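You operate a simulated robot arm through the tools that you are given. There is no shell and no other tool.

The job below is to be done with a simulated robot arm. You get a single attempt, and the scene is never put back.

## Task
Check the height rig at 170 with the metal post.
Fine: pull the height tray out, stand the bottle from it in the green tray, set the dial, and leave the post slid in under the yellow head. Set down upright: tea bottle, metal post.

The check looks at the end state, three seconds after you hand in, the way a careful person would. Anything else that was tipped, shoved, dropped, spilled or broken makes it a failure.

## Robot
A 7-joint arm with a two-finger parallel gripper, fixed in place. Base frame: the origin is at the foot of the arm, x ahead of it, y to its left, z up; the work surface is at about z = 8. Readings come in mm, degrees, newtons and seconds.
With the tool pointing down near the work surface it reaches from about 240 to 620 mm from the base axis. Its first joint turns from -66.0 to 66.0 degrees. Payload 2.6 kg.
The tool frame sits at the grasp point between the pads (the TCP): z along the fingers, y along the line on which they close. The tips reach 30 mm beyond it. Largest opening 94 mm; finger width 28, thickness 10; the body of the gripper, 50 by 96 mm, starts 55 mm behind the TCP.
Orientation is told as [roll, pitch, yaw] about the base's x, y, z axes, in that order, counted from this pose: with the fingers straight down and closing along the base's y, the tool's x points along the base's -x, its y along +y and its z along -z.

## Interface
- The arm moves only by the tool nudge_tool. Its argument "commands" is a list of rows, each a list of 7 numbers: the shift along the base's x, y, z in mm, then the turn, a rotation vector about the base's x, y, z in degrees, then the opening in per cent of the stroke, from 0 (shut) to 100 (fully open). In form: [[tx, ty, tz, ax, ay, az, gripper], ...]. A call has 1 to 20 rows; each row shifts and turns the commanded pose from where the row before left it. Rows are played at 5 a second. More than 50 mm and 8.6 degrees between two rows, or a gripper value outside its range, and nothing of the call is played. A pose out of reach is approached as far as the arm can. The call stops where the force on the tool passes 90 N (or 10 N more than at its start, if that is more) or the arm is blocked; 0.2 s more then pass. The fingers move at their own pace (about 72 mm/s each) and stop on an object; they squeeze with about 24 N. The grip force told is the motor's: it shows also when the fingers shut on nothing. Time passes only in rows, and 0.2 s behind the last, so rows that do not move let the fingers close. The reply holds the time, the measured pose of the TCP, the force on the tool along the base axes, the opening and the grip force, in the units named above and with some noise, with the torque about the TCP (base axes, N m) and any sound that the robot's microphone picked up.
- Cameras (640 x 400 px; columns grow to the right, rows downward): "scene" is fixed at [30.9, 428.6, 571.6]; the picture's right is [-0.80, -0.60, 0.00], its down [-0.30, 0.40, -0.87] and it looks along [0.52, -0.70, -0.50] (base axes); focal length 366 px, centre (320, 200). "wrist" rides on the gripper at [76, 14, -103] in the tool frame; the picture's right is [-0.18, 0.98, 0.00], its down [-0.75, -0.14, -0.64] and it looks along [-0.63, -0.12, 0.77] (tool axes); focal length 243 px, centre (320, 200). There is no depth. A picture from a camera that has moved, and an enlarged one, comes with that camera's place and axes in the base frame and with its lens.
- snapshot(camera): a new picture of that camera. It takes no simulated time.
- close_up(camera, box): a new picture of the part [left, top, right, bottom] of that camera's present view, enlarged. It takes no simulated time.
- job_done(): hands the job in; it is judged then, once.

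Nothing tells you positions but the pictures and the camera data. Unless the task says otherwise, let go and move clear before handing in.

The tools are called after ">>>" as name(argument=value, ...) on one line, values as JSON. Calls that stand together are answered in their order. nudge_tool: Moves the arm, as the interface text tells. Its arguments: {"type":"object","properties":{"commands":{"type":"array","items":{"type":"array","items":{"type":"number"}}}},"required":["commands"]} The other tools are called the same way: snapshot (camera) takes a picture; close_up (camera, box) takes an enlarged picture of a part of a camera's view; job_done () hands the job in.

At the start:

```text
t: 0.0
eef_pos: [407.4, 167.7, 323.2]
tool_rot: [-0.1, 0.1, 0.0]
contact_force: [-0.1, -0.7, -0.6]
moment: [0.0, -0.02, -0.04]
gripper_width: 93.9
grasp_force: 0.0
```

scene: 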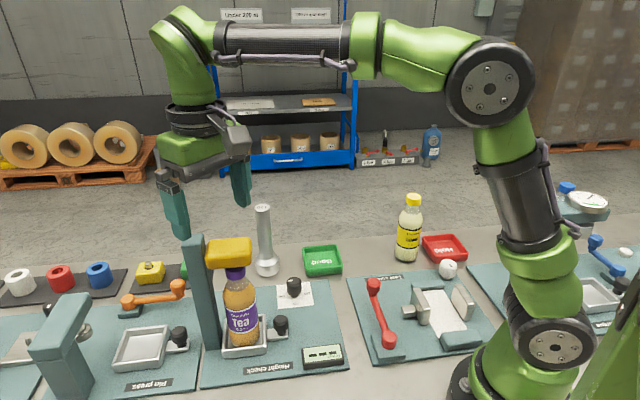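
wrist: 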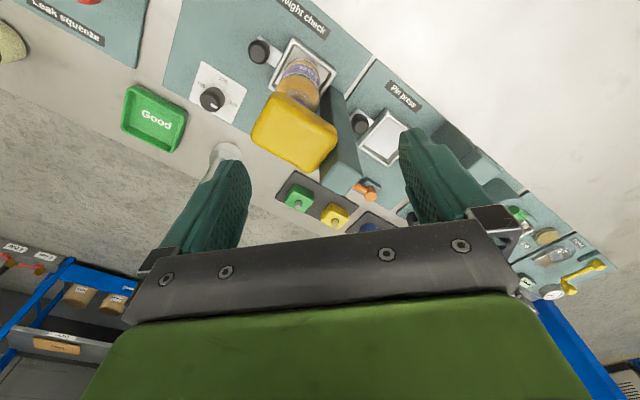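

I see the height check rig with the tea bottle in its tray under the yellow head, a dial on a white plate, the metal post behind, and the green tray. I'll look closer before moving.

>>> close_up(camera="scene", box=[180, 190, 360, 390])

>>> close_up(camera="scene", box=[260, 260, 350, 320])

>>> close_up(camera="wrist", box=[120, 0, 400, 200])

>>> close_up(camera="wrist", box=[180, 50, 260, 130])

```text
2.00 times, centred on (270, 290) of scene
camera zoom: at [30.9, 428.6, 571.6], right [-0.8, -0.6, 0.0], down [-0.3, 0.4, -0.87], along [0.52, -0.7, -0.5], focal length 732 px, centre (420, 20)
```

zoom: 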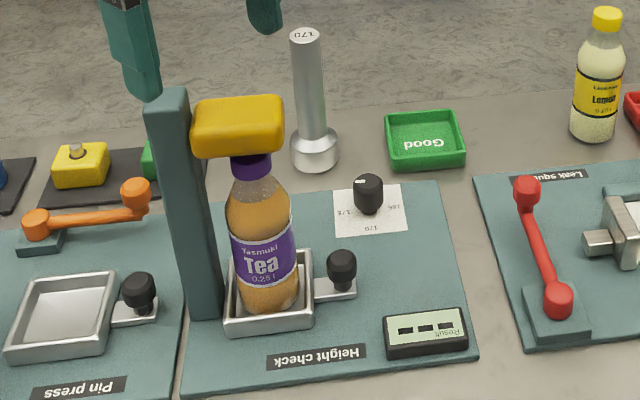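

```text
6.67 times, centred on (305, 290) of scene
camera zoom: at [30.9, 428.6, 571.6], right [-0.8, -0.6, 0.0], down [-0.3, 0.4, -0.87], along [0.52, -0.7, -0.5], focal length 2440 px, centre (420, -400)
```

zoom: 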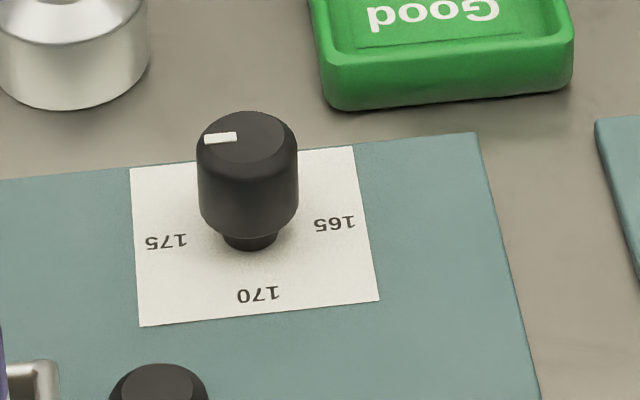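

```text
2.00 times, centred on (260, 100) of wrist
camera zoom: at [331.8, 182.0, 426.6], right [0.18, 0.98, 0.0], down [0.75, -0.14, 0.64], along [0.63, -0.12, -0.77], focal length 485 px, centre (440, 400)
```

zoom: 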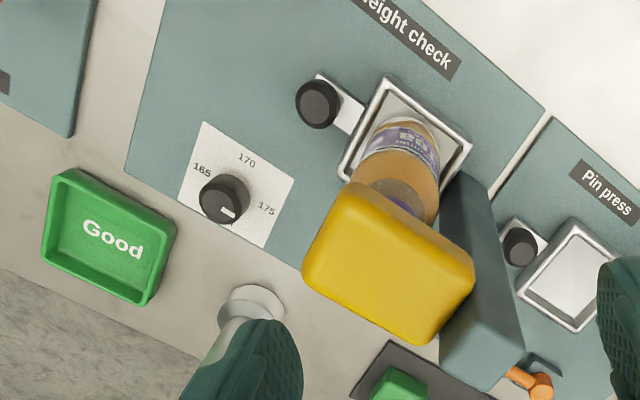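

```text
5.00 times, centred on (220, 90) of wrist
camera zoom: at [331.8, 182.0, 426.6], right [0.18, 0.98, 0.0], down [0.75, -0.14, 0.64], along [0.63, -0.12, -0.77], focal length 1213 px, centre (820, 750)
```

zoom: 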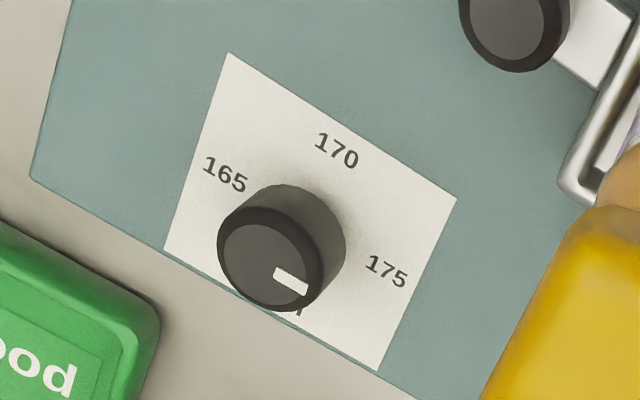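

I put the height rig board at about 45° to the base axes. The tray and bottle are near (413,145), the tray's black knob near (372,91) with its top at z≈44, and the dial near (420,-5), pointing at 175. The post is near (515,-21) and the green tray near (438,-130). Next I move to above the tray knob with yaw +45, so the camera stays away from the head, and look again.

>>> nudge_tool(commands=[[-12, -18, 0, 0, 0, 7.5, 100], [-12, -18, 0, 0, 0, 7.5, 100], [-12, -18, 0, 0, 0, 7.5, 100], [-12, -18, 0, 0, 0, 7.5, 100], [-12, -18, 0, 0, 0, 7.5, 100], [-12, -18, 0, 0, 0, 7.5, 100], [0, 0, 0, 0, 0, 0, 100]])

>>> snapshot(camera="wrist")

>>> snapshot(camera="scene")

```text
t: 1.6
eef_pos: [335.0, 59.9, 321.9]
tool_rot: [0.1, 0.0, 45.1]
contact_force: [0.1, -0.1, 0.6]
moment: [-0.03, -0.02, 0.0]
gripper_width: 94.2
grasp_force: 0.0
```

```text
taken
camera wrist: at [271.2, 15.0, 426.7], right [-0.57, 0.82, 0.0], down [0.63, 0.43, 0.64], along [0.53, 0.36, -0.77], focal length 243 px, centre (320, 200)
```

wrist: 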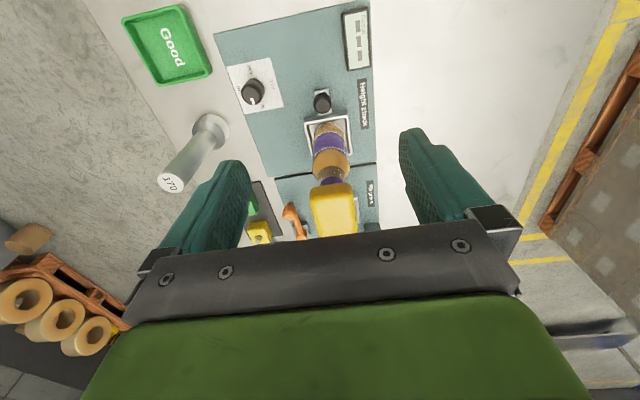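

```text
taken
```

scene: 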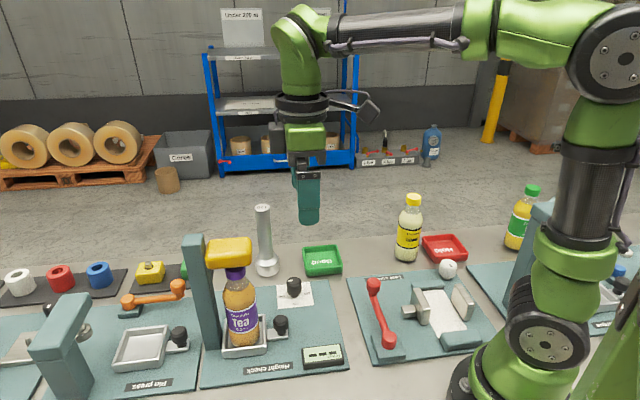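

The view is clearer from here. I'll zoom in to localise the tray knob, tray, bottle and dial.

>>> close_up(camera="wrist", box=[220, 50, 380, 150])

>>> close_up(camera="wrist", box=[270, 80, 400, 240])

>>> close_up(camera="scene", box=[180, 225, 320, 375])

>>> close_up(camera="wrist", box=[120, 0, 280, 200])

```text
4.00 times, centred on (300, 100) of wrist
camera zoom: at [271.2, 15.0, 426.7], right [-0.57, 0.82, 0.0], down [0.63, 0.43, 0.64], along [0.53, 0.36, -0.77], focal length 970 px, centre (400, 600)
```

zoom: 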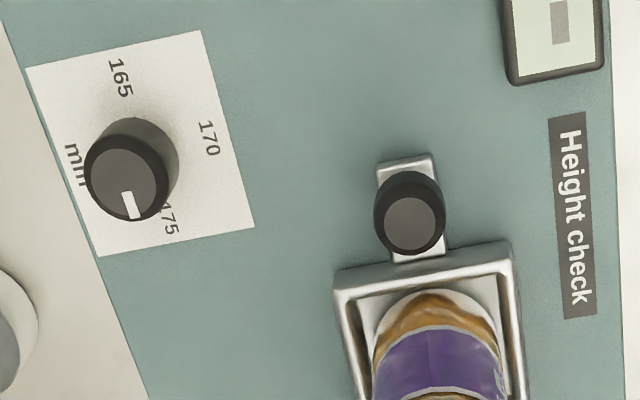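

```text
2.50 times, centred on (335, 160) of wrist
camera zoom: at [271.2, 15.0, 426.7], right [-0.57, 0.82, 0.0], down [0.63, 0.43, 0.64], along [0.53, 0.36, -0.77], focal length 606 px, centre (282, 300)
```

zoom: 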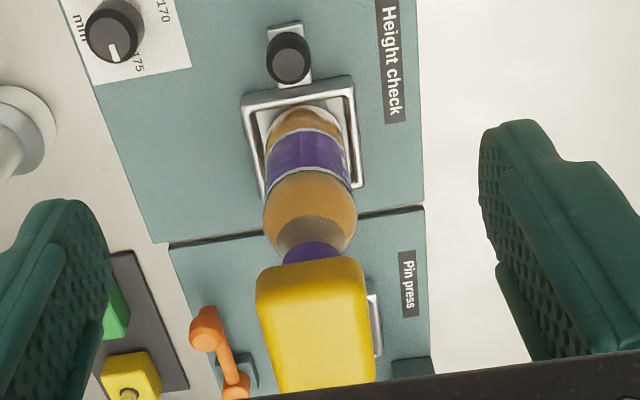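

```text
2.67 times, centred on (250, 300) of scene
camera zoom: at [30.9, 428.6, 571.6], right [-0.8, -0.6, 0.0], down [-0.3, 0.4, -0.87], along [0.52, -0.7, -0.5], focal length 976 px, centre (507, -67)
```

zoom: 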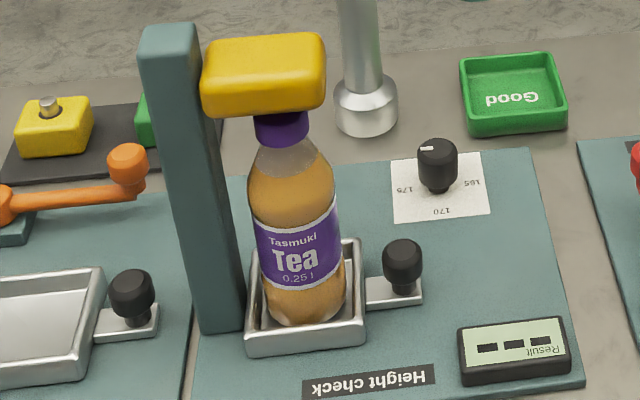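

```text
2.00 times, centred on (200, 100) of wrist
camera zoom: at [271.2, 15.0, 426.7], right [-0.57, 0.82, 0.0], down [0.63, 0.43, 0.64], along [0.53, 0.36, -0.77], focal length 485 px, centre (560, 400)
```

zoom: 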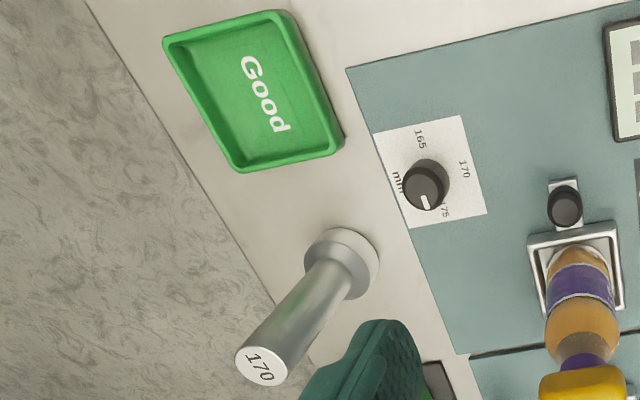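

The dial reads 175 and the fourth mark is just "mm", so it needs +90° seen from above. The tray knob is at about (375,90) and the tray centre at about (415,131), sliding out along (-1,-1). I tilt the hand 15° away from the head and come down over the knob.

>>> nudge_tool(commands=[[0, 0, 0, 5.3, -5.3, 0, 70], [0, 0, 0, 5.3, -5.3, 0, 70], [16, 11, -40, 0, 0, 0, 70], [16.5, 12, -40, 0, 0, 0, 70], [0, 0, -45, 0, 0, 0, 70], [0, 0, -45, 0, 0, 0, 70], [0, 0, 0, 0, 0, 0, 70]])

>>> snapshot(camera="wrist")

>>> close_up(camera="scene", box=[180, 225, 360, 375])

```text
t: 3.2
eef_pos: [368.9, 84.5, 152.6]
tool_rot: [0.0, -15.0, 45.0]
contact_force: [1.0, -0.1, 0.5]
moment: [0.03, 0.0, 0.01]
gripper_width: 66.0
grasp_force: 0.0
```

```text
taken
camera wrist: at [287.6, 22.0, 232.6], right [-0.57, 0.82, 0.05], down [0.5, 0.3, 0.82], along [0.65, 0.49, -0.58], focal length 243 px, centre (320, 200)
```

wrist: 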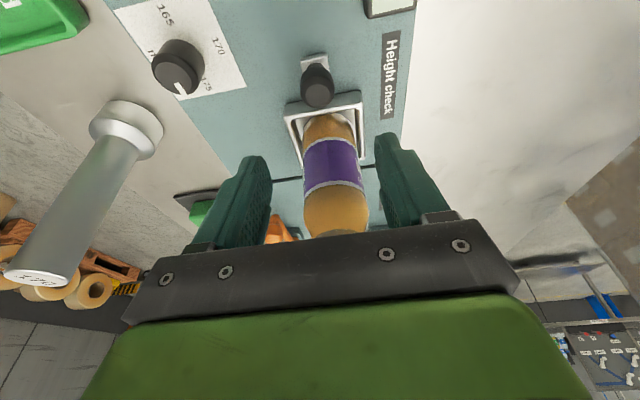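

```text
2.67 times, centred on (270, 300) of scene
camera zoom: at [31.0, 428.6, 571.6], right [-0.8, -0.6, 0.0], down [-0.3, 0.4, -0.87], along [0.52, -0.7, -0.5], focal length 976 px, centre (453, -67)
```

zoom: 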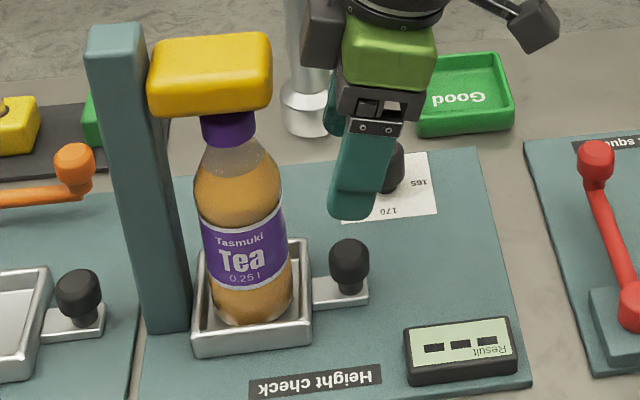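

The fingers line up with the knob, so I go straight down, close and check.

>>> nudge_tool(commands=[[0, 0, -40, 0, 0, 0, 70], [0, 0, -40, 0, 0, 0, 70], [0, 0, -18, 0, 0, 0, 70], [0, 0, 0, 0, 0, 0, 70]])

>>> snapshot(camera="wrist")

>>> close_up(camera="scene", box=[180, 225, 360, 375])

```text
t: 4.2
eef_pos: [367.7, 83.4, 53.3]
tool_rot: [0.0, -15.0, 45.0]
contact_force: [0.5, -0.5, 0.8]
moment: [0.01, -0.01, 0.0]
gripper_width: 65.7
grasp_force: 0.0
```

```text
taken
camera wrist: at [287.3, 22.5, 134.6], right [-0.57, 0.82, 0.05], down [0.5, 0.3, 0.82], along [0.66, 0.49, -0.58], focal length 243 px, centre (320, 200)
```

wrist: 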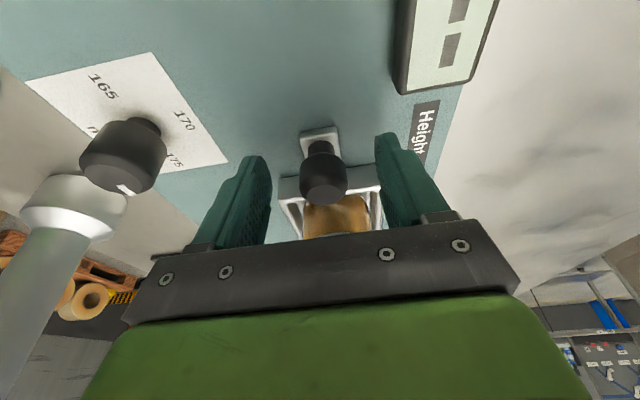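

```text
2.67 times, centred on (270, 300) of scene
camera zoom: at [31.0, 428.6, 571.6], right [-0.8, -0.6, 0.0], down [-0.3, 0.4, -0.87], along [0.52, -0.7, -0.5], focal length 976 px, centre (453, -67)
```

zoom: 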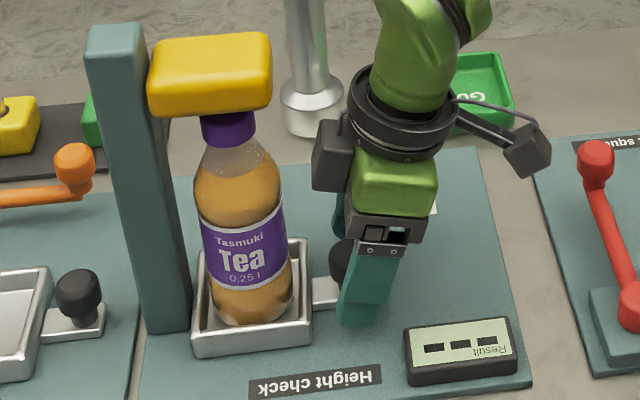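

The fingers sit a little too far to the outside, so I shift 6 mm toward the tray and close on the knob.

>>> nudge_tool(commands=[[4.5, 4.5, 0, 0, 0, 0, 70], [0, 0, 0, 0, 0, 0, 20], [0, 0, 0, 0, 0, 0, 0], [0, 0, 0, 0, 0, 0, 0], [0, 0, 0, 0, 0, 0, 0]])

>>> close_up(camera="scene", box=[180, 225, 360, 375])

```text
t: 5.4
eef_pos: [371.3, 87.8, 53.7]
tool_rot: [0.1, -14.9, 45.0]
contact_force: [-5.6, 6.5, -0.6]
moment: [-0.06, 0.26, 0.07]
gripper_width: 27.6
grasp_force: 45.1
```

```text
2.67 times, centred on (270, 300) of scene
camera zoom: at [30.9, 428.6, 571.6], right [-0.8, -0.6, 0.0], down [-0.3, 0.4, -0.87], along [0.52, -0.7, -0.5], focal length 976 px, centre (453, -67)
```

zoom: 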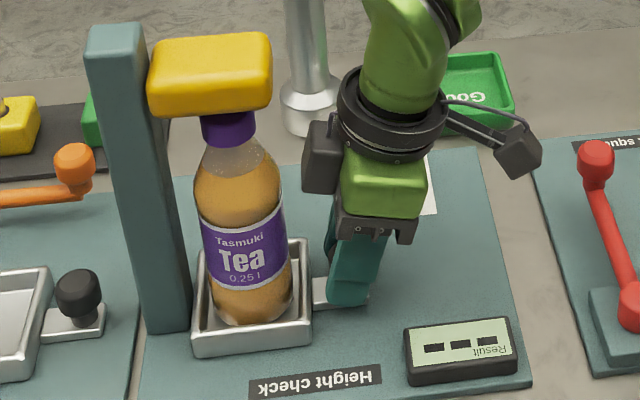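

I have the knob, with a small sideways load. I ease that off and start pulling slowly along (-1,-1).

>>> nudge_tool(commands=[[-1, 1, 0, 0, 0, 0, 0], [-2, -2, 0, 0, 0, 0, 0], [-3, -3, 0, 0, 0, 0, 0], [-4, -4, 0, 0, 0, 0, 0], [-4, -4, 0, 0, 0, 0, 0], [-4, -4, 0, 0, 0, 0, 0], [0, 0, 0, 0, 0, 0, 0]])

>>> close_up(camera="scene", box=[180, 225, 360, 375])

```text
t: 7.0
eef_pos: [353.6, 71.3, 54.8]
tool_rot: [0.1, -15.0, 44.9]
contact_force: [0.9, -2.3, -22.1]
moment: [-0.06, 0.09, -0.06]
gripper_width: 27.4
grasp_force: 44.9
```

```text
2.67 times, centred on (270, 300) of scene
camera zoom: at [31.0, 428.6, 571.6], right [-0.8, -0.6, 0.0], down [-0.3, 0.4, -0.87], along [0.52, -0.7, -0.5], focal length 976 px, centre (453, -67)
```

zoom: 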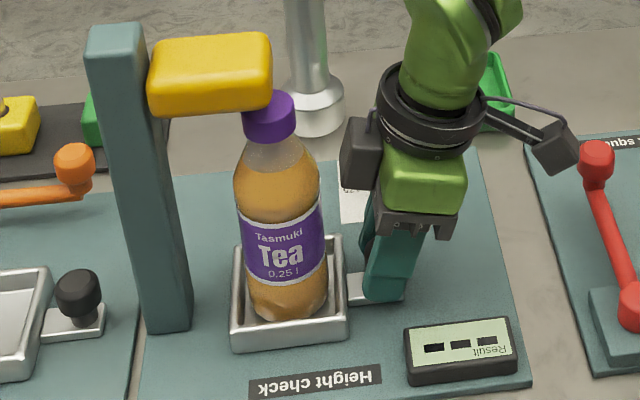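

The tray slides out with the bottle steady. I continue, lowering slightly to relieve the vertical load.

>>> nudge_tool(commands=[[-3, -3, -0.8, 0, 0, 0, 0], [-4, -4, 0, 0, 0, 0, 0], [-4, -4, 0, 0, 0, 0, 0], [-4, -4, 0, 0, 0, 0, 0], [-4, -4, 0, 0, 0, 0, 0], [-4, -4, 0, 0, 0, 0, 0], [-3, -3, 0, 0, 0, 0, 0], [0, 0, 0, 0, 0, 0, 0]])

>>> close_up(camera="scene", box=[180, 225, 360, 375])

```text
t: 8.8
eef_pos: [330.5, 46.6, 53.9]
tool_rot: [-0.1, -14.9, 44.9]
contact_force: [-3.9, 2.4, -0.9]
moment: [0.54, -0.43, 0.08]
gripper_width: 27.3
grasp_force: 44.9
```

```text
2.67 times, centred on (270, 300) of scene
camera zoom: at [30.9, 428.6, 571.6], right [-0.8, -0.6, 0.0], down [-0.3, 0.4, -0.87], along [0.52, -0.7, -0.5], focal length 976 px, centre (453, -67)
```

zoom: 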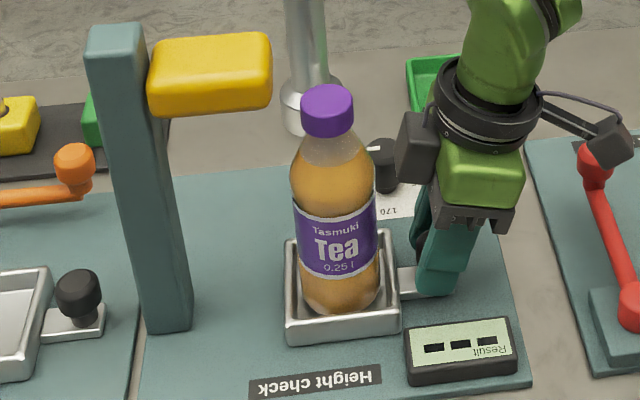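

The tray is out about 58 mm, but the gripper needs more room beside the head. I keep pulling gently and watch for a stop.

>>> nudge_tool(commands=[[-3, -3, 0, 0, 0, 0, 0], [-3, -3, 0, 0, 0, 0, 0], [-3, -3, 0, 0, 0, 0, 0], [-3, -3, 0, 0, 0, 0, 0], [0, 0, 0, 0, 0, 0, 0]])

>>> close_up(camera="scene", box=[180, 225, 360, 375])

```text
t: 10.0
eef_pos: [316.8, 34.1, 53.6]
tool_rot: [0.0, -15.1, 45.0]
contact_force: [-4.1, 1.8, 11.2]
moment: [0.34, -0.21, -0.01]
gripper_width: 27.2
grasp_force: 44.9
```

```text
2.67 times, centred on (270, 300) of scene
camera zoom: at [30.9, 428.6, 571.6], right [-0.8, -0.6, 0.0], down [-0.3, 0.4, -0.87], along [0.52, -0.7, -0.5], focal length 976 px, centre (453, -67)
```

zoom: 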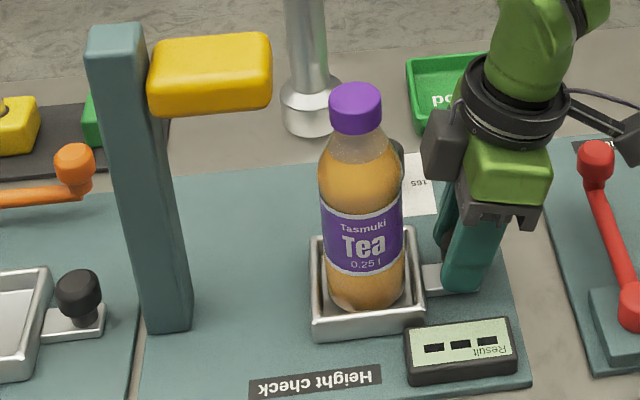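

The tray is still free and clears the readout, so I pull a bit more.

>>> nudge_tool(commands=[[-2.5, -2.5, 0, 0, 0, 0, 0], [-2.5, -2.5, 0, 0, 0, 0, 0], [-2.5, -2.5, 0, 0, 0, 0, 0], [-2.5, -2.5, 0, 0, 0, 0, 0], [-2.5, -2.5, 0, 0, 0, 0, 0], [0, 0, 0, 0, 0, 0, 0]])

>>> close_up(camera="scene", box=[180, 225, 360, 375])

```text
t: 11.4
eef_pos: [306.0, 22.8, 54.8]
tool_rot: [-0.2, -15.1, 45.1]
contact_force: [14.0, 24.9, 6.0]
moment: [0.69, -0.51, 0.05]
gripper_width: 27.3
grasp_force: 45.0
```

```text
2.67 times, centred on (270, 300) of scene
camera zoom: at [30.9, 428.6, 571.6], right [-0.8, -0.6, 0.0], down [-0.3, 0.4, -0.87], along [0.52, -0.7, -0.5], focal length 976 px, centre (453, -67)
```

zoom: 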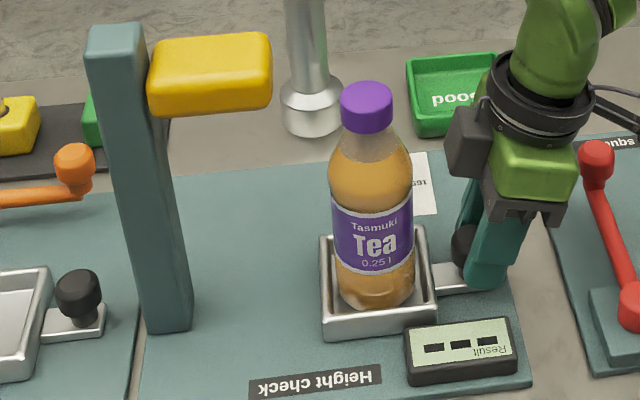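

The tray has reached its end stop, roughly 85 mm out. I relax, open only a little because the readout is close, and lift away.

>>> nudge_tool(commands=[[2, 2, 0, 0, 0, 0, 0], [0, 0, 0, 0, 0, 0, 48], [0, 0, 0, 0, 0, 0, 48], [0, 0, 20, 0, 0, 0, 48], [0, 0, 40, 0, 0, 0, 48], [-5, -5, 50, 0, 0, 0, 60], [-5, -5, 50, 0, 0, 0, 100], [-5, -5, 50, -5.3, 5.3, 0, 100], [0, 0, 40, -5.3, 5.3, 0, 100], [0, 0, 0, 0, 0, 0, 100]])

>>> snapshot(camera="wrist")

>>> snapshot(camera="scene")

>>> close_up(camera="scene", box=[180, 225, 360, 375])

```text
refused: row 6 steps farther than a row can; nothing moved
```

```text
taken
camera wrist: at [224.5, -39.2, 135.5], right [-0.57, 0.82, 0.05], down [0.49, 0.3, 0.82], along [0.66, 0.49, -0.58], focal length 243 px, centre (320, 200)
```

wrist: 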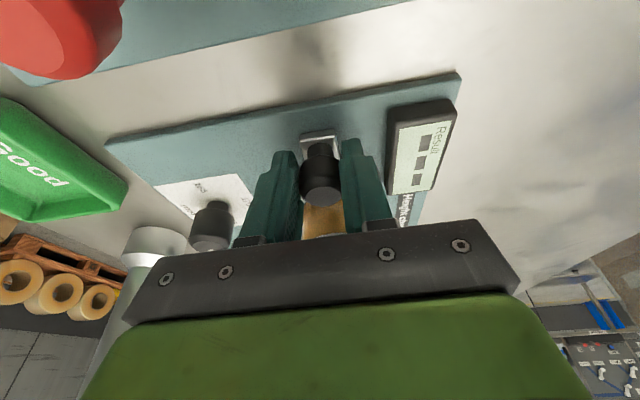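

```text
taken
```

scene: 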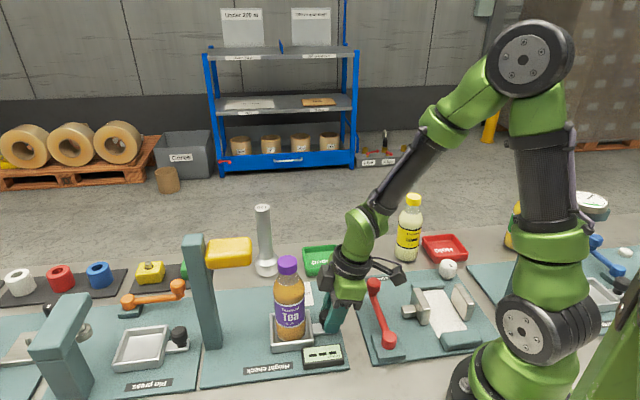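

```text
2.67 times, centred on (270, 300) of scene
camera zoom: at [30.9, 428.6, 571.6], right [-0.8, -0.6, 0.0], down [-0.3, 0.4, -0.87], along [0.52, -0.7, -0.5], focal length 976 px, centre (453, -67)
```

zoom: 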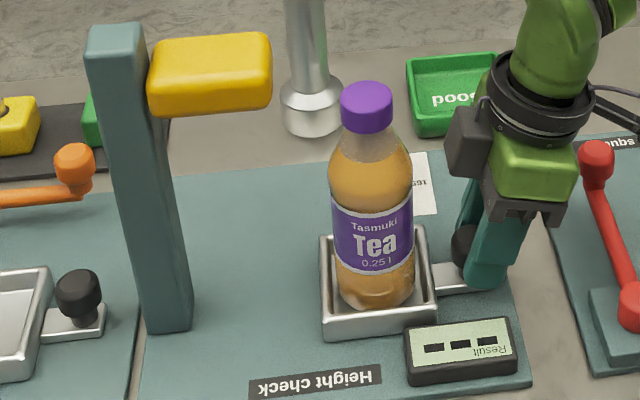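

That call was refused because one row exceeded the step limit and nothing moved. I repeat it with smaller steps.

>>> nudge_tool(commands=[[2, 2, 0, 0, 0, 0, 0], [0, 0, 0, 0, 0, 0, 48], [0, 0, 0, 0, 0, 0, 48], [0, 0, 20, 0, 0, 0, 48], [0, 0, 40, 0, 0, 0, 48], [-3, -3, 40, 0, 0, 0, 60], [-3, -3, 40, 0, 0, 0, 100], [-3, -3, 40, -5.3, 5.3, 0, 100], [0, 0, 40, -5.3, 5.3, 0, 100], [0, 0, 30, 0, 0, 0, 100], [0, 0, 0, 0, 0, 0, 100]])

>>> snapshot(camera="wrist")

>>> close_up(camera="scene", box=[180, 225, 360, 375])

```text
t: 13.8
eef_pos: [297.2, 15.1, 304.5]
tool_rot: [0.0, 0.0, 45.1]
contact_force: [0.8, 0.4, -0.6]
moment: [0.0, -0.02, 0.02]
gripper_width: 93.9
grasp_force: 0.1
```

```text
taken
camera wrist: at [232.6, -30.0, 409.0], right [-0.56, 0.83, 0.0], down [0.63, 0.43, 0.64], along [0.53, 0.36, -0.77], focal length 243 px, centre (320, 200)
```

wrist: 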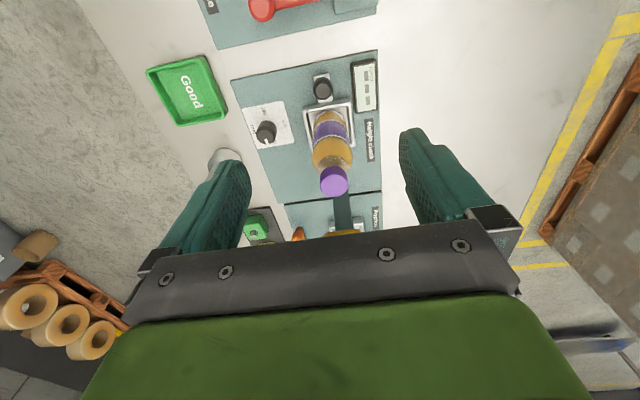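

```text
2.67 times, centred on (270, 300) of scene
camera zoom: at [30.9, 428.6, 571.6], right [-0.8, -0.6, 0.0], down [-0.3, 0.4, -0.87], along [0.52, -0.7, -0.5], focal length 976 px, centre (453, -67)
```

zoom: 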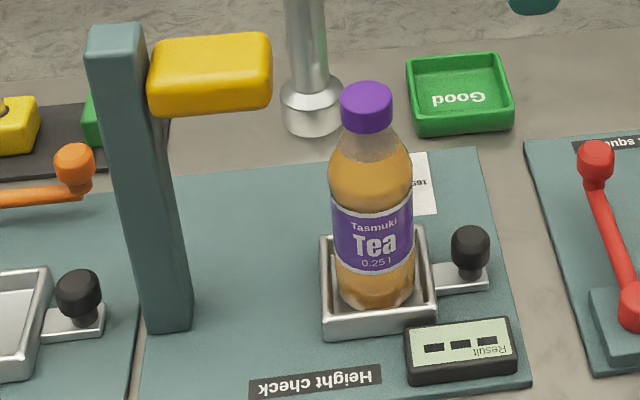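

The tray stays out and the bottle stands in it; I put the cap at about (359,76) with its top at z≈183. I move above it with the fingers closing across the tray and check the alignment.

>>> nudge_tool(commands=[[20, 20, 0, 0, 0, 0, 100], [21, 20, 0, 0, 0, 0, 100], [21, 21, 0, 0, 0, 0, 100], [0, 0, -40, 0, 0, 0, 100], [0, 0, 0, 0, 0, 0, 100]])

>>> snapshot(camera="wrist")

>>> snapshot(camera="scene")

```text
t: 15.0
eef_pos: [359.0, 75.9, 263.3]
tool_rot: [0.0, 0.0, 45.0]
contact_force: [-0.6, -1.0, -0.7]
moment: [-0.04, 0.02, -0.03]
gripper_width: 94.0
grasp_force: 0.0
```

```text
taken
camera wrist: at [295.5, 31.1, 368.7], right [-0.56, 0.83, 0.0], down [0.63, 0.43, 0.64], along [0.53, 0.36, -0.77], focal length 243 px, centre (320, 200)
```

wrist: 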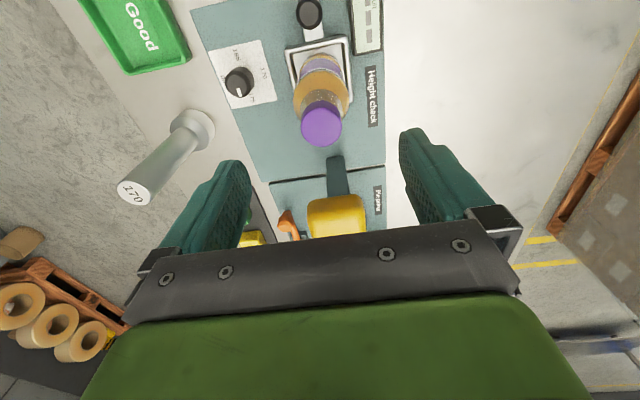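

```text
taken
```

scene: 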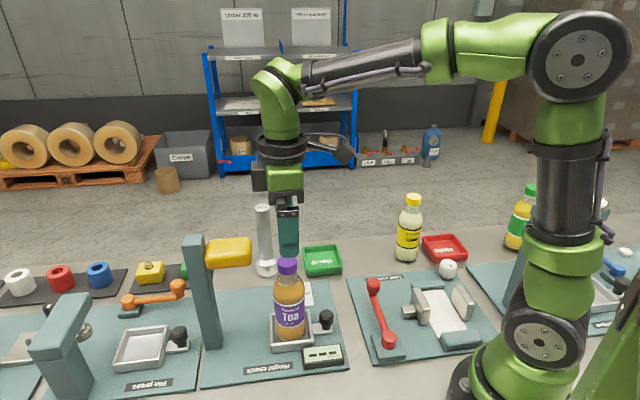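

The hand is centred on the bottle. A box juts from the wrist toward the head side, so before going down I check its clearance.

>>> close_up(camera="scene", box=[180, 130, 380, 330])

```text
2.00 times, centred on (280, 230) of scene
camera zoom: at [31.0, 428.6, 571.6], right [-0.8, -0.6, 0.0], down [-0.3, 0.4, -0.87], along [0.52, -0.7, -0.5], focal length 732 px, centre (400, 140)
```

zoom: 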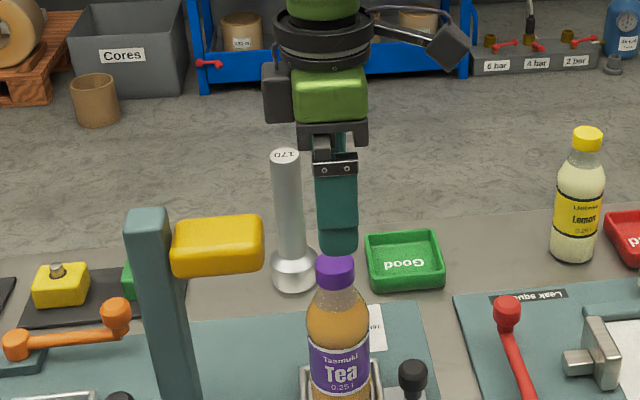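

The wrist box would come too close to the yellow head, so I tilt the hand 20° away from it, shift slightly outward, and then descend around the bottle.

>>> nudge_tool(commands=[[-1, -1, 0, 4.71, -4.71, 0, 100], [-1, -1, 0, 4.71, -4.71, 0, 100], [-1, -1.5, 0, 4.71, -4.71, 0, 100], [0, 0, -30, 0, 0, 0, 100], [0, 0, -30, 0, 0, 0, 100], [0, 0, 0, 0, 0, 0, 100]])

>>> snapshot(camera="wrist")

>>> close_up(camera="scene", box=[180, 130, 380, 330])

```text
t: 16.4
eef_pos: [356.5, 72.3, 203.0]
tool_rot: [0.0, -20.0, 45.0]
contact_force: [0.2, 0.4, 0.3]
moment: [-0.01, -0.03, 0.0]
gripper_width: 94.1
grasp_force: 0.0
```

```text
taken
camera wrist: at [271.2, 6.1, 275.0], right [-0.57, 0.82, 0.06], down [0.45, 0.25, 0.86], along [0.69, 0.52, -0.5], focal length 243 px, centre (320, 200)
```

wrist: 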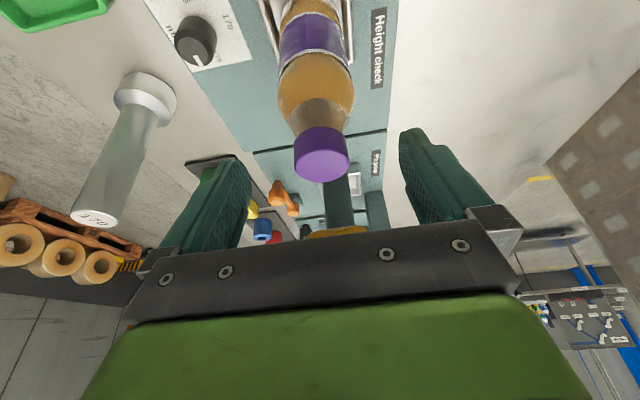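

```text
2.00 times, centred on (280, 230) of scene
camera zoom: at [30.9, 428.6, 571.6], right [-0.8, -0.6, 0.0], down [-0.3, 0.4, -0.87], along [0.52, -0.7, -0.5], focal length 732 px, centre (400, 140)
```

zoom: 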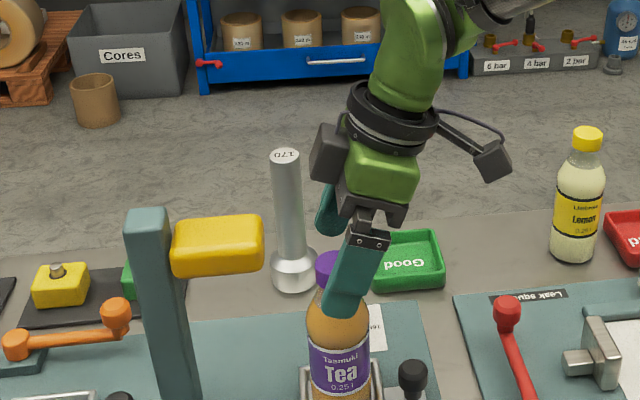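

There is good clearance from the head, so I descend to grip height and close.

>>> nudge_tool(commands=[[0, 0, -25, 0, 0, 0, 100], [0, 0, -25, 0, 0, 0, 100], [0, 0, -10, 0, 0, 0, 100], [0, 0, -9, 0, 0, 0, 100], [0, 0, 0, 0, 0, 0, 100]])

>>> close_up(camera="scene", box=[180, 180, 360, 360])

>>> snapshot(camera="wrist")

```text
t: 17.6
eef_pos: [356.0, 72.2, 134.5]
tool_rot: [0.0, -19.9, 45.0]
contact_force: [-0.6, 0.2, -0.6]
moment: [0.01, 0.02, -0.01]
gripper_width: 94.0
grasp_force: 0.0
```

```text
2.22 times, centred on (270, 270) of scene
camera zoom: at [30.9, 428.6, 571.6], right [-0.8, -0.6, 0.0], down [-0.3, 0.4, -0.87], along [0.52, -0.7, -0.5], focal length 813 px, centre (431, 44)
```

zoom: 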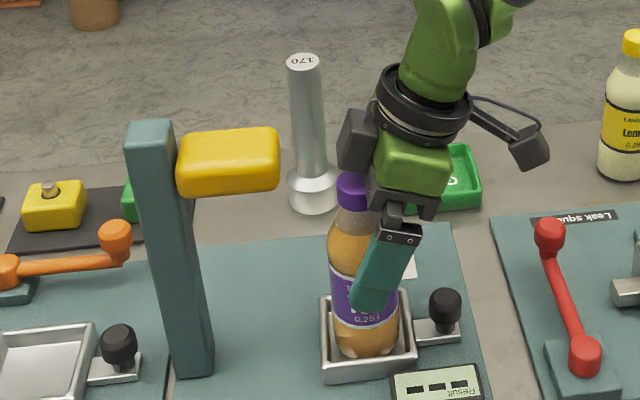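

```text
taken
camera wrist: at [270.7, 5.9, 206.7], right [-0.57, 0.82, 0.06], down [0.45, 0.25, 0.86], along [0.69, 0.52, -0.51], focal length 243 px, centre (320, 200)
```

wrist: 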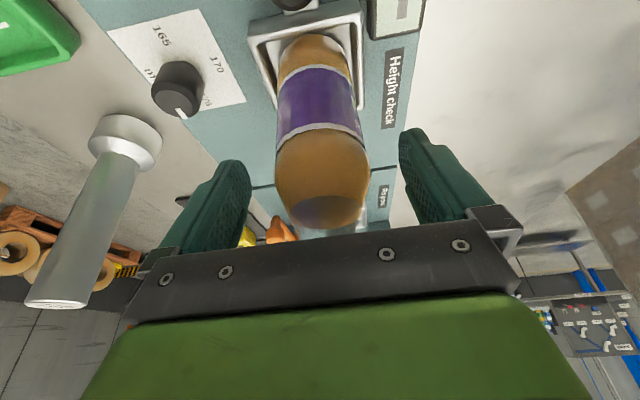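

The bottle is centred between the fingers, so I close in steps.

>>> nudge_tool(commands=[[0, 0, 0, 0, 0, 0, 75], [0, 0, 0, 0, 0, 0, 66], [0, 0, 0, 0, 0, 0, 60], [0, 0, 0, 0, 0, 0, 54], [0, 0, 0, 0, 0, 0, 40], [0, 0, 0, 0, 0, 0, 30], [0, 0, 0, 0, 0, 0, 30]])

>>> close_up(camera="scene", box=[180, 180, 360, 360])

```text
t: 19.2
eef_pos: [357.0, 72.9, 135.5]
tool_rot: [0.0, -20.0, 45.0]
contact_force: [-0.5, 0.4, -0.7]
moment: [0.02, -0.02, -0.02]
gripper_width: 54.3
grasp_force: 24.3
```

```text
2.22 times, centred on (270, 270) of scene
camera zoom: at [30.9, 428.6, 571.6], right [-0.8, -0.6, 0.0], down [-0.3, 0.4, -0.87], along [0.52, -0.7, -0.5], focal length 813 px, centre (431, 44)
```

zoom: 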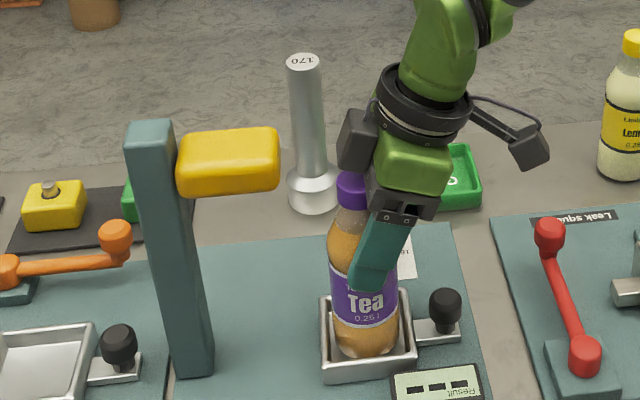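

The bottle is gripped at 54 mm. I lift gently and check that it hangs upright.

>>> nudge_tool(commands=[[0, 0, 5, 0, 0, 0, 30], [0, 0, 10, 0, 0, 0, 30], [0, 0, 20, 0, 0, 0, 30], [0, 0, 25, 0, 0, 0, 30], [0, 0, 25, 0, 0, 0, 30], [0, 0, 15, 0, 0, 0, 30], [0, 0, 0, 0, 0, 0, 30]])

>>> close_up(camera="scene", box=[180, 130, 380, 350])

>>> snapshot(camera="wrist")

```text
t: 20.8
eef_pos: [355.9, 72.3, 235.5]
tool_rot: [0.0, -20.0, 45.0]
contact_force: [0.4, -0.5, -3.4]
moment: [0.0, 0.0, -0.04]
gripper_width: 54.1
grasp_force: 23.8
```

```text
1.82 times, centred on (280, 240) of scene
camera zoom: at [31.0, 428.6, 571.6], right [-0.8, -0.6, 0.0], down [-0.3, 0.4, -0.87], along [0.52, -0.7, -0.5], focal length 665 px, centre (393, 127)
```

zoom: 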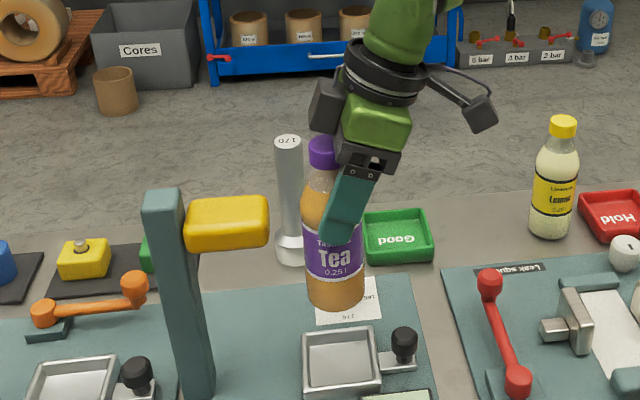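

```text
taken
camera wrist: at [270.9, 5.7, 306.7], right [-0.57, 0.82, 0.06], down [0.45, 0.25, 0.86], along [0.69, 0.52, -0.51], focal length 243 px, centre (320, 200)
```

wrist: 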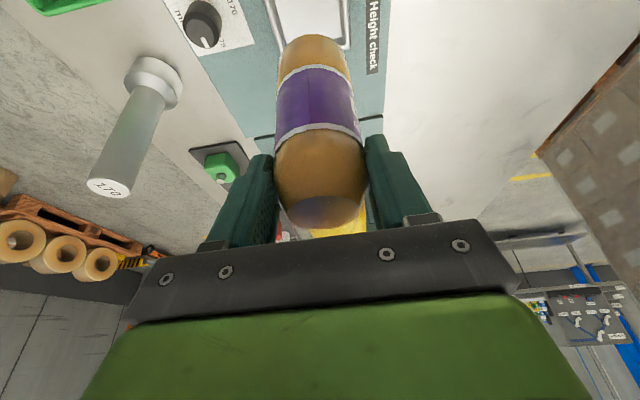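

The bottle hangs upright and the tray was left in place. I carry it at this height to above the green tray, centred near (436,-127).

>>> nudge_tool(commands=[[4, -12, 0, 0, 0, 0, 30], [8, -22, 0, 0, 0, 0, 30], [8, -22, 0, 0, 0, 0, 30], [8, -22, 0, 0, 0, 0, 30], [8, -22, 0, 0, 0, 0, 30], [8, -22, 0, 0, 0, 0, 30], [8, -22, 0, 0, 0, 0, 30], [8, -22, 0, 0, 0, 0, 30], [8, -22, 0, 0, 0, 0, 30], [6.5, -17, 0, 0, 0, 0, 30], [0, 0, 0, 0, 0, 0, 30], [0, 0, 0, 0, 0, 0, 30]])

>>> snapshot(camera="wrist")

>>> snapshot(camera="scene")

>>> close_up(camera="scene", box=[260, 150, 400, 300])

```text
t: 23.4
eef_pos: [431.8, -132.4, 234.3]
tool_rot: [0.0, -20.0, 45.1]
contact_force: [-0.2, -0.5, -2.5]
moment: [-0.03, 0.0, 0.0]
gripper_width: 54.2
grasp_force: 24.6
```

```text
taken
camera wrist: at [345.6, -199.0, 306.7], right [-0.57, 0.82, 0.06], down [0.45, 0.25, 0.86], along [0.69, 0.52, -0.51], focal length 243 px, centre (320, 200)
```

wrist: 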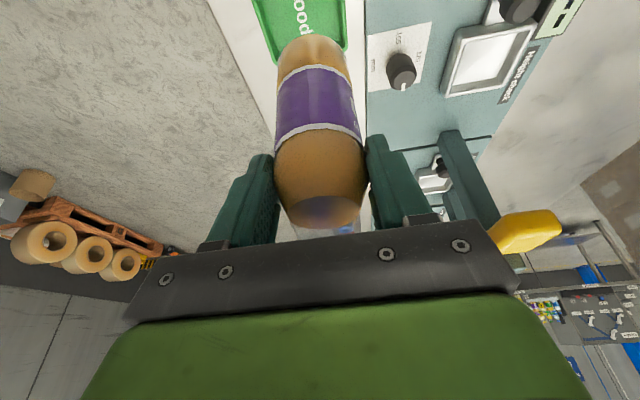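

```text
taken
```

scene: 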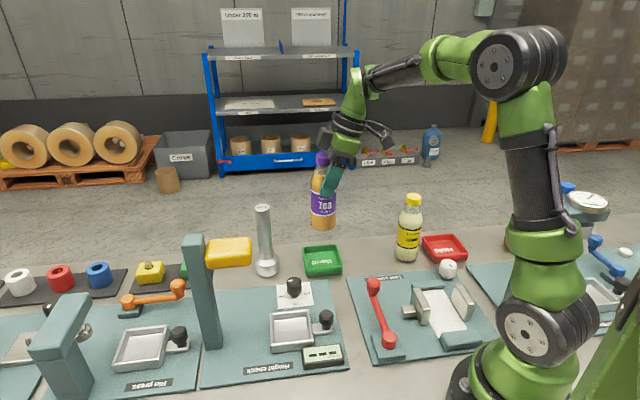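

```text
2.67 times, centred on (330, 225) of scene
camera zoom: at [31.0, 428.6, 571.6], right [-0.8, -0.6, 0.0], down [-0.3, 0.4, -0.87], along [0.52, -0.7, -0.5], focal length 976 px, centre (293, 133)
```

zoom: 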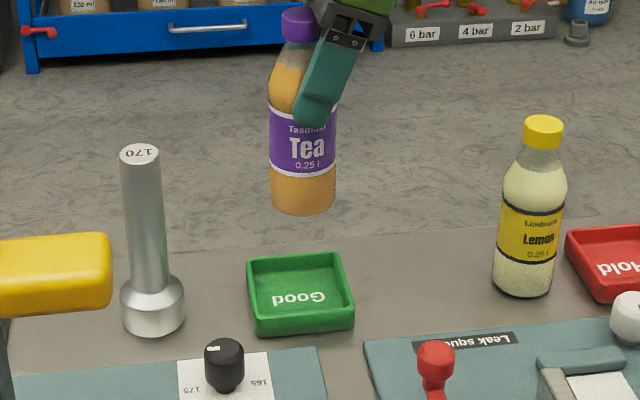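

The bottle is over the green tray and my estimates agree to within about 3 mm. I lower it to just above the rim and check again.

>>> nudge_tool(commands=[[0, 0, -15, 0, 0, 0, 30], [0, 0, -20, 0, 0, 0, 30], [0, 0, -20, 0, 0, 0, 30], [0, 0, -15, 0, 0, 0, 30], [0, 0, 0, 0, 0, 0, 30]])

>>> snapshot(camera="wrist")

>>> close_up(camera="scene", box=[280, 180, 370, 290])

```text
t: 24.6
eef_pos: [431.1, -133.2, 163.7]
tool_rot: [0.1, -19.9, 44.9]
contact_force: [0.1, 0.5, -3.5]
moment: [0.02, 0.0, 0.01]
gripper_width: 54.3
grasp_force: 23.6
```

```text
taken
camera wrist: at [345.3, -199.1, 236.2], right [-0.57, 0.82, 0.06], down [0.45, 0.25, 0.86], along [0.69, 0.52, -0.5], focal length 243 px, centre (320, 200)
```

wrist: 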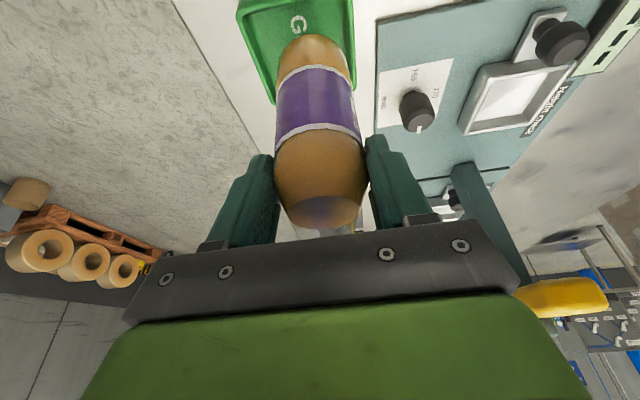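

```text
3.64 times, centred on (325, 235) of scene
camera zoom: at [31.0, 428.6, 571.6], right [-0.8, -0.6, 0.0], down [-0.3, 0.4, -0.87], along [0.52, -0.7, -0.5], focal length 1331 px, centre (302, 73)
```

zoom: 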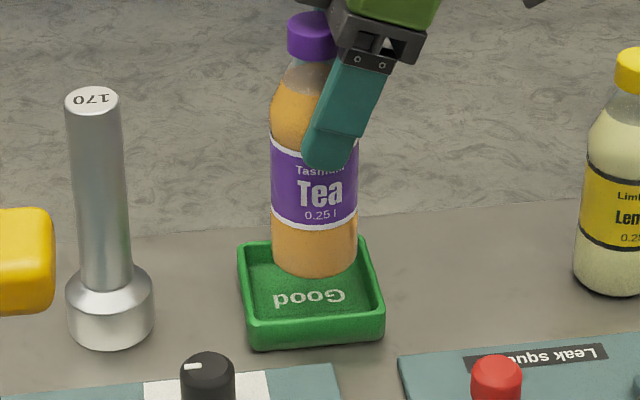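

Projecting the bottle down puts it a few millimetres off centre, so I shift about (+5,-1) and lower further.

>>> nudge_tool(commands=[[2.5, -0.5, 0, 0, 0, 0, 30], [2.5, -0.5, 0, 0, 0, 0, 30], [0, 0, -8, 0, 0, 0, 30], [0, 0, -8, 0, 0, 0, 30], [0, 0, 0, 0, 0, 0, 30]])

>>> close_up(camera="wrist", box=[200, 0, 420, 140])

>>> close_up(camera="scene", box=[280, 180, 370, 290])

```text
t: 25.8
eef_pos: [435.5, -133.3, 147.2]
tool_rot: [0.0, -20.0, 44.9]
contact_force: [-1.0, 0.4, -2.2]
moment: [-0.03, 0.0, 0.01]
gripper_width: 54.4
grasp_force: 24.0
```

```text
2.86 times, centred on (310, 70) of wrist
camera zoom: at [350.7, -200.0, 219.8], right [-0.57, 0.82, 0.06], down [0.45, 0.25, 0.86], along [0.69, 0.52, -0.51], focal length 693 px, centre (349, 571)
```

zoom: 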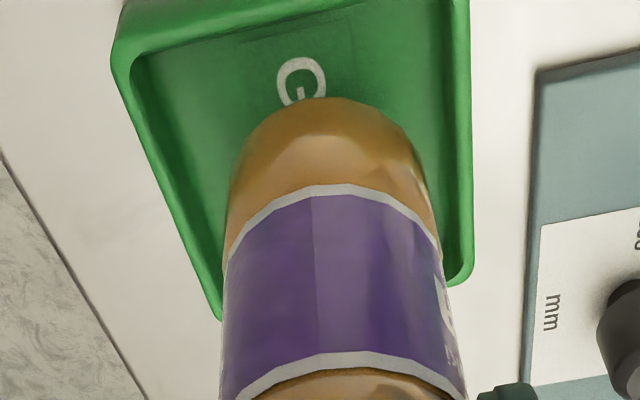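

```text
3.64 times, centred on (325, 235) of scene
camera zoom: at [31.0, 428.6, 571.6], right [-0.8, -0.6, 0.0], down [-0.3, 0.4, -0.87], along [0.52, -0.7, -0.5], focal length 1331 px, centre (302, 73)
```

zoom: 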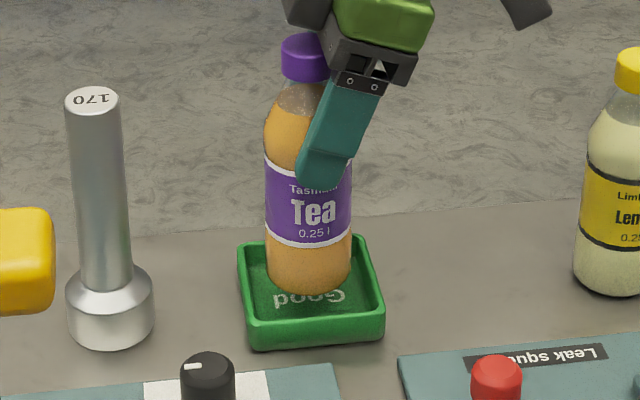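

It is well centred, so I lower in small steps until it touches.

>>> nudge_tool(commands=[[0, 0, -4, 0, 0, 0, 30], [0, 0, -4, 0, 0, 0, 30], [0, 0, -3, 0, 0, 0, 30], [0, 0, -2, 0, 0, 0, 30], [0, 0, 0, 0, 0, 0, 30]])

>>> close_up(camera="scene", box=[280, 180, 370, 290])

```text
t: 27.0
eef_pos: [435.3, -133.5, 136.7]
tool_rot: [0.0, -20.1, 45.0]
contact_force: [-0.3, 0.0, -2.6]
moment: [-0.02, 0.01, 0.0]
gripper_width: 54.0
grasp_force: 23.6
```

```text
3.64 times, centred on (325, 235) of scene
camera zoom: at [31.0, 428.6, 571.6], right [-0.8, -0.6, 0.0], down [-0.3, 0.4, -0.87], along [0.52, -0.7, -0.5], focal length 1331 px, centre (302, 73)
```

zoom: 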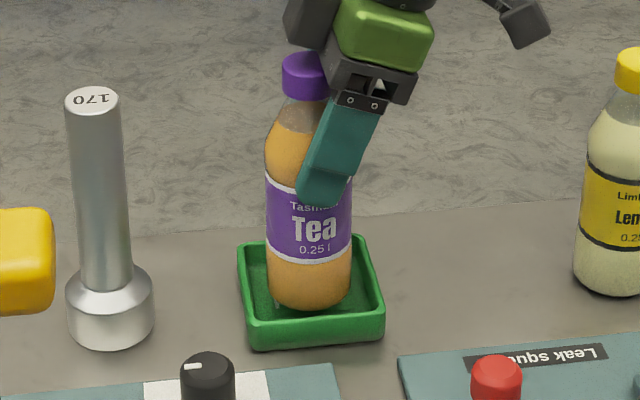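

There's no contact yet, so I continue in finer steps.

>>> nudge_tool(commands=[[0, 0, -1.5, 0, 0, 0, 30], [0, 0, -1.5, 0, 0, 0, 30], [0, 0, 0, 0, 0, 0, 30]])

>>> nudge_tool(commands=[[0, 0, -1.5, 0, 0, 0, 30], [0, 0, -1, 0, 0, 0, 30], [0, 0, 0, 0, 0, 0, 30]])

```text
t: 27.8
eef_pos: [434.9, -134.8, 132.6]
tool_rot: [0.0, -20.1, 45.0]
contact_force: [0.7, -0.3, -3.2]
moment: [-0.01, 0.01, 0.0]
gripper_width: 54.3
grasp_force: 23.9
```

```text
t: 28.6
eef_pos: [435.4, -134.3, 129.4]
tool_rot: [0.0, -20.1, 45.0]
contact_force: [0.7, 0.2, -2.5]
moment: [-0.02, 0.03, -0.02]
gripper_width: 54.4
grasp_force: 24.1
```

>>> nudge_tool(commands=[[0, 0, -1, 0, 0, 0, 30], [0, 0, -1, 0, 0, 0, 30], [0, 0, 0, 0, 0, 0, 30]])

>>> close_up(camera="scene", box=[280, 180, 370, 290])

```text
t: 29.4
eef_pos: [437.4, -134.1, 127.8]
tool_rot: [-0.1, -20.0, 45.0]
contact_force: [-0.1, 0.7, -2.7]
moment: [0.0, 0.03, 0.01]
gripper_width: 54.7
grasp_force: 24.5
```

```text
3.64 times, centred on (325, 235) of scene
camera zoom: at [31.0, 428.6, 571.6], right [-0.8, -0.6, 0.0], down [-0.3, 0.4, -0.87], along [0.52, -0.7, -0.5], focal length 1331 px, centre (302, 73)
```

zoom: 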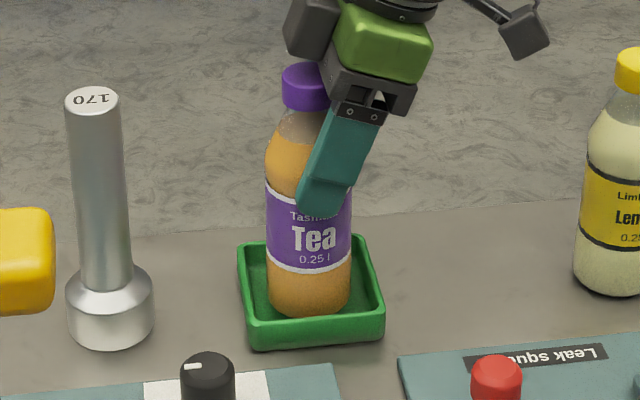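

It's still hanging free, so I keep going down in 1 mm steps.

>>> nudge_tool(commands=[[0, 0, -1, 0, 0, 0, 30], [0, 0, -1, 0, 0, 0, 30], [0, 0, 0, 0, 0, 0, 30]])

>>> nudge_tool(commands=[[0, 0, -1, 0, 0, 0, 30], [0, 0, -1, 0, 0, 0, 30], [0, 0, 0, 0, 0, 0, 30]])

```text
t: 30.2
eef_pos: [437.0, -134.1, 126.1]
tool_rot: [0.1, -20.0, 45.0]
contact_force: [0.6, -0.1, -2.7]
moment: [0.01, 0.01, 0.0]
gripper_width: 54.3
grasp_force: 23.7
```

```text
t: 31.0
eef_pos: [436.1, -133.3, 123.9]
tool_rot: [0.1, -20.1, 45.0]
contact_force: [-2.8, -0.5, 8.1]
moment: [-0.02, 0.36, -0.02]
gripper_width: 54.2
grasp_force: 24.0
```

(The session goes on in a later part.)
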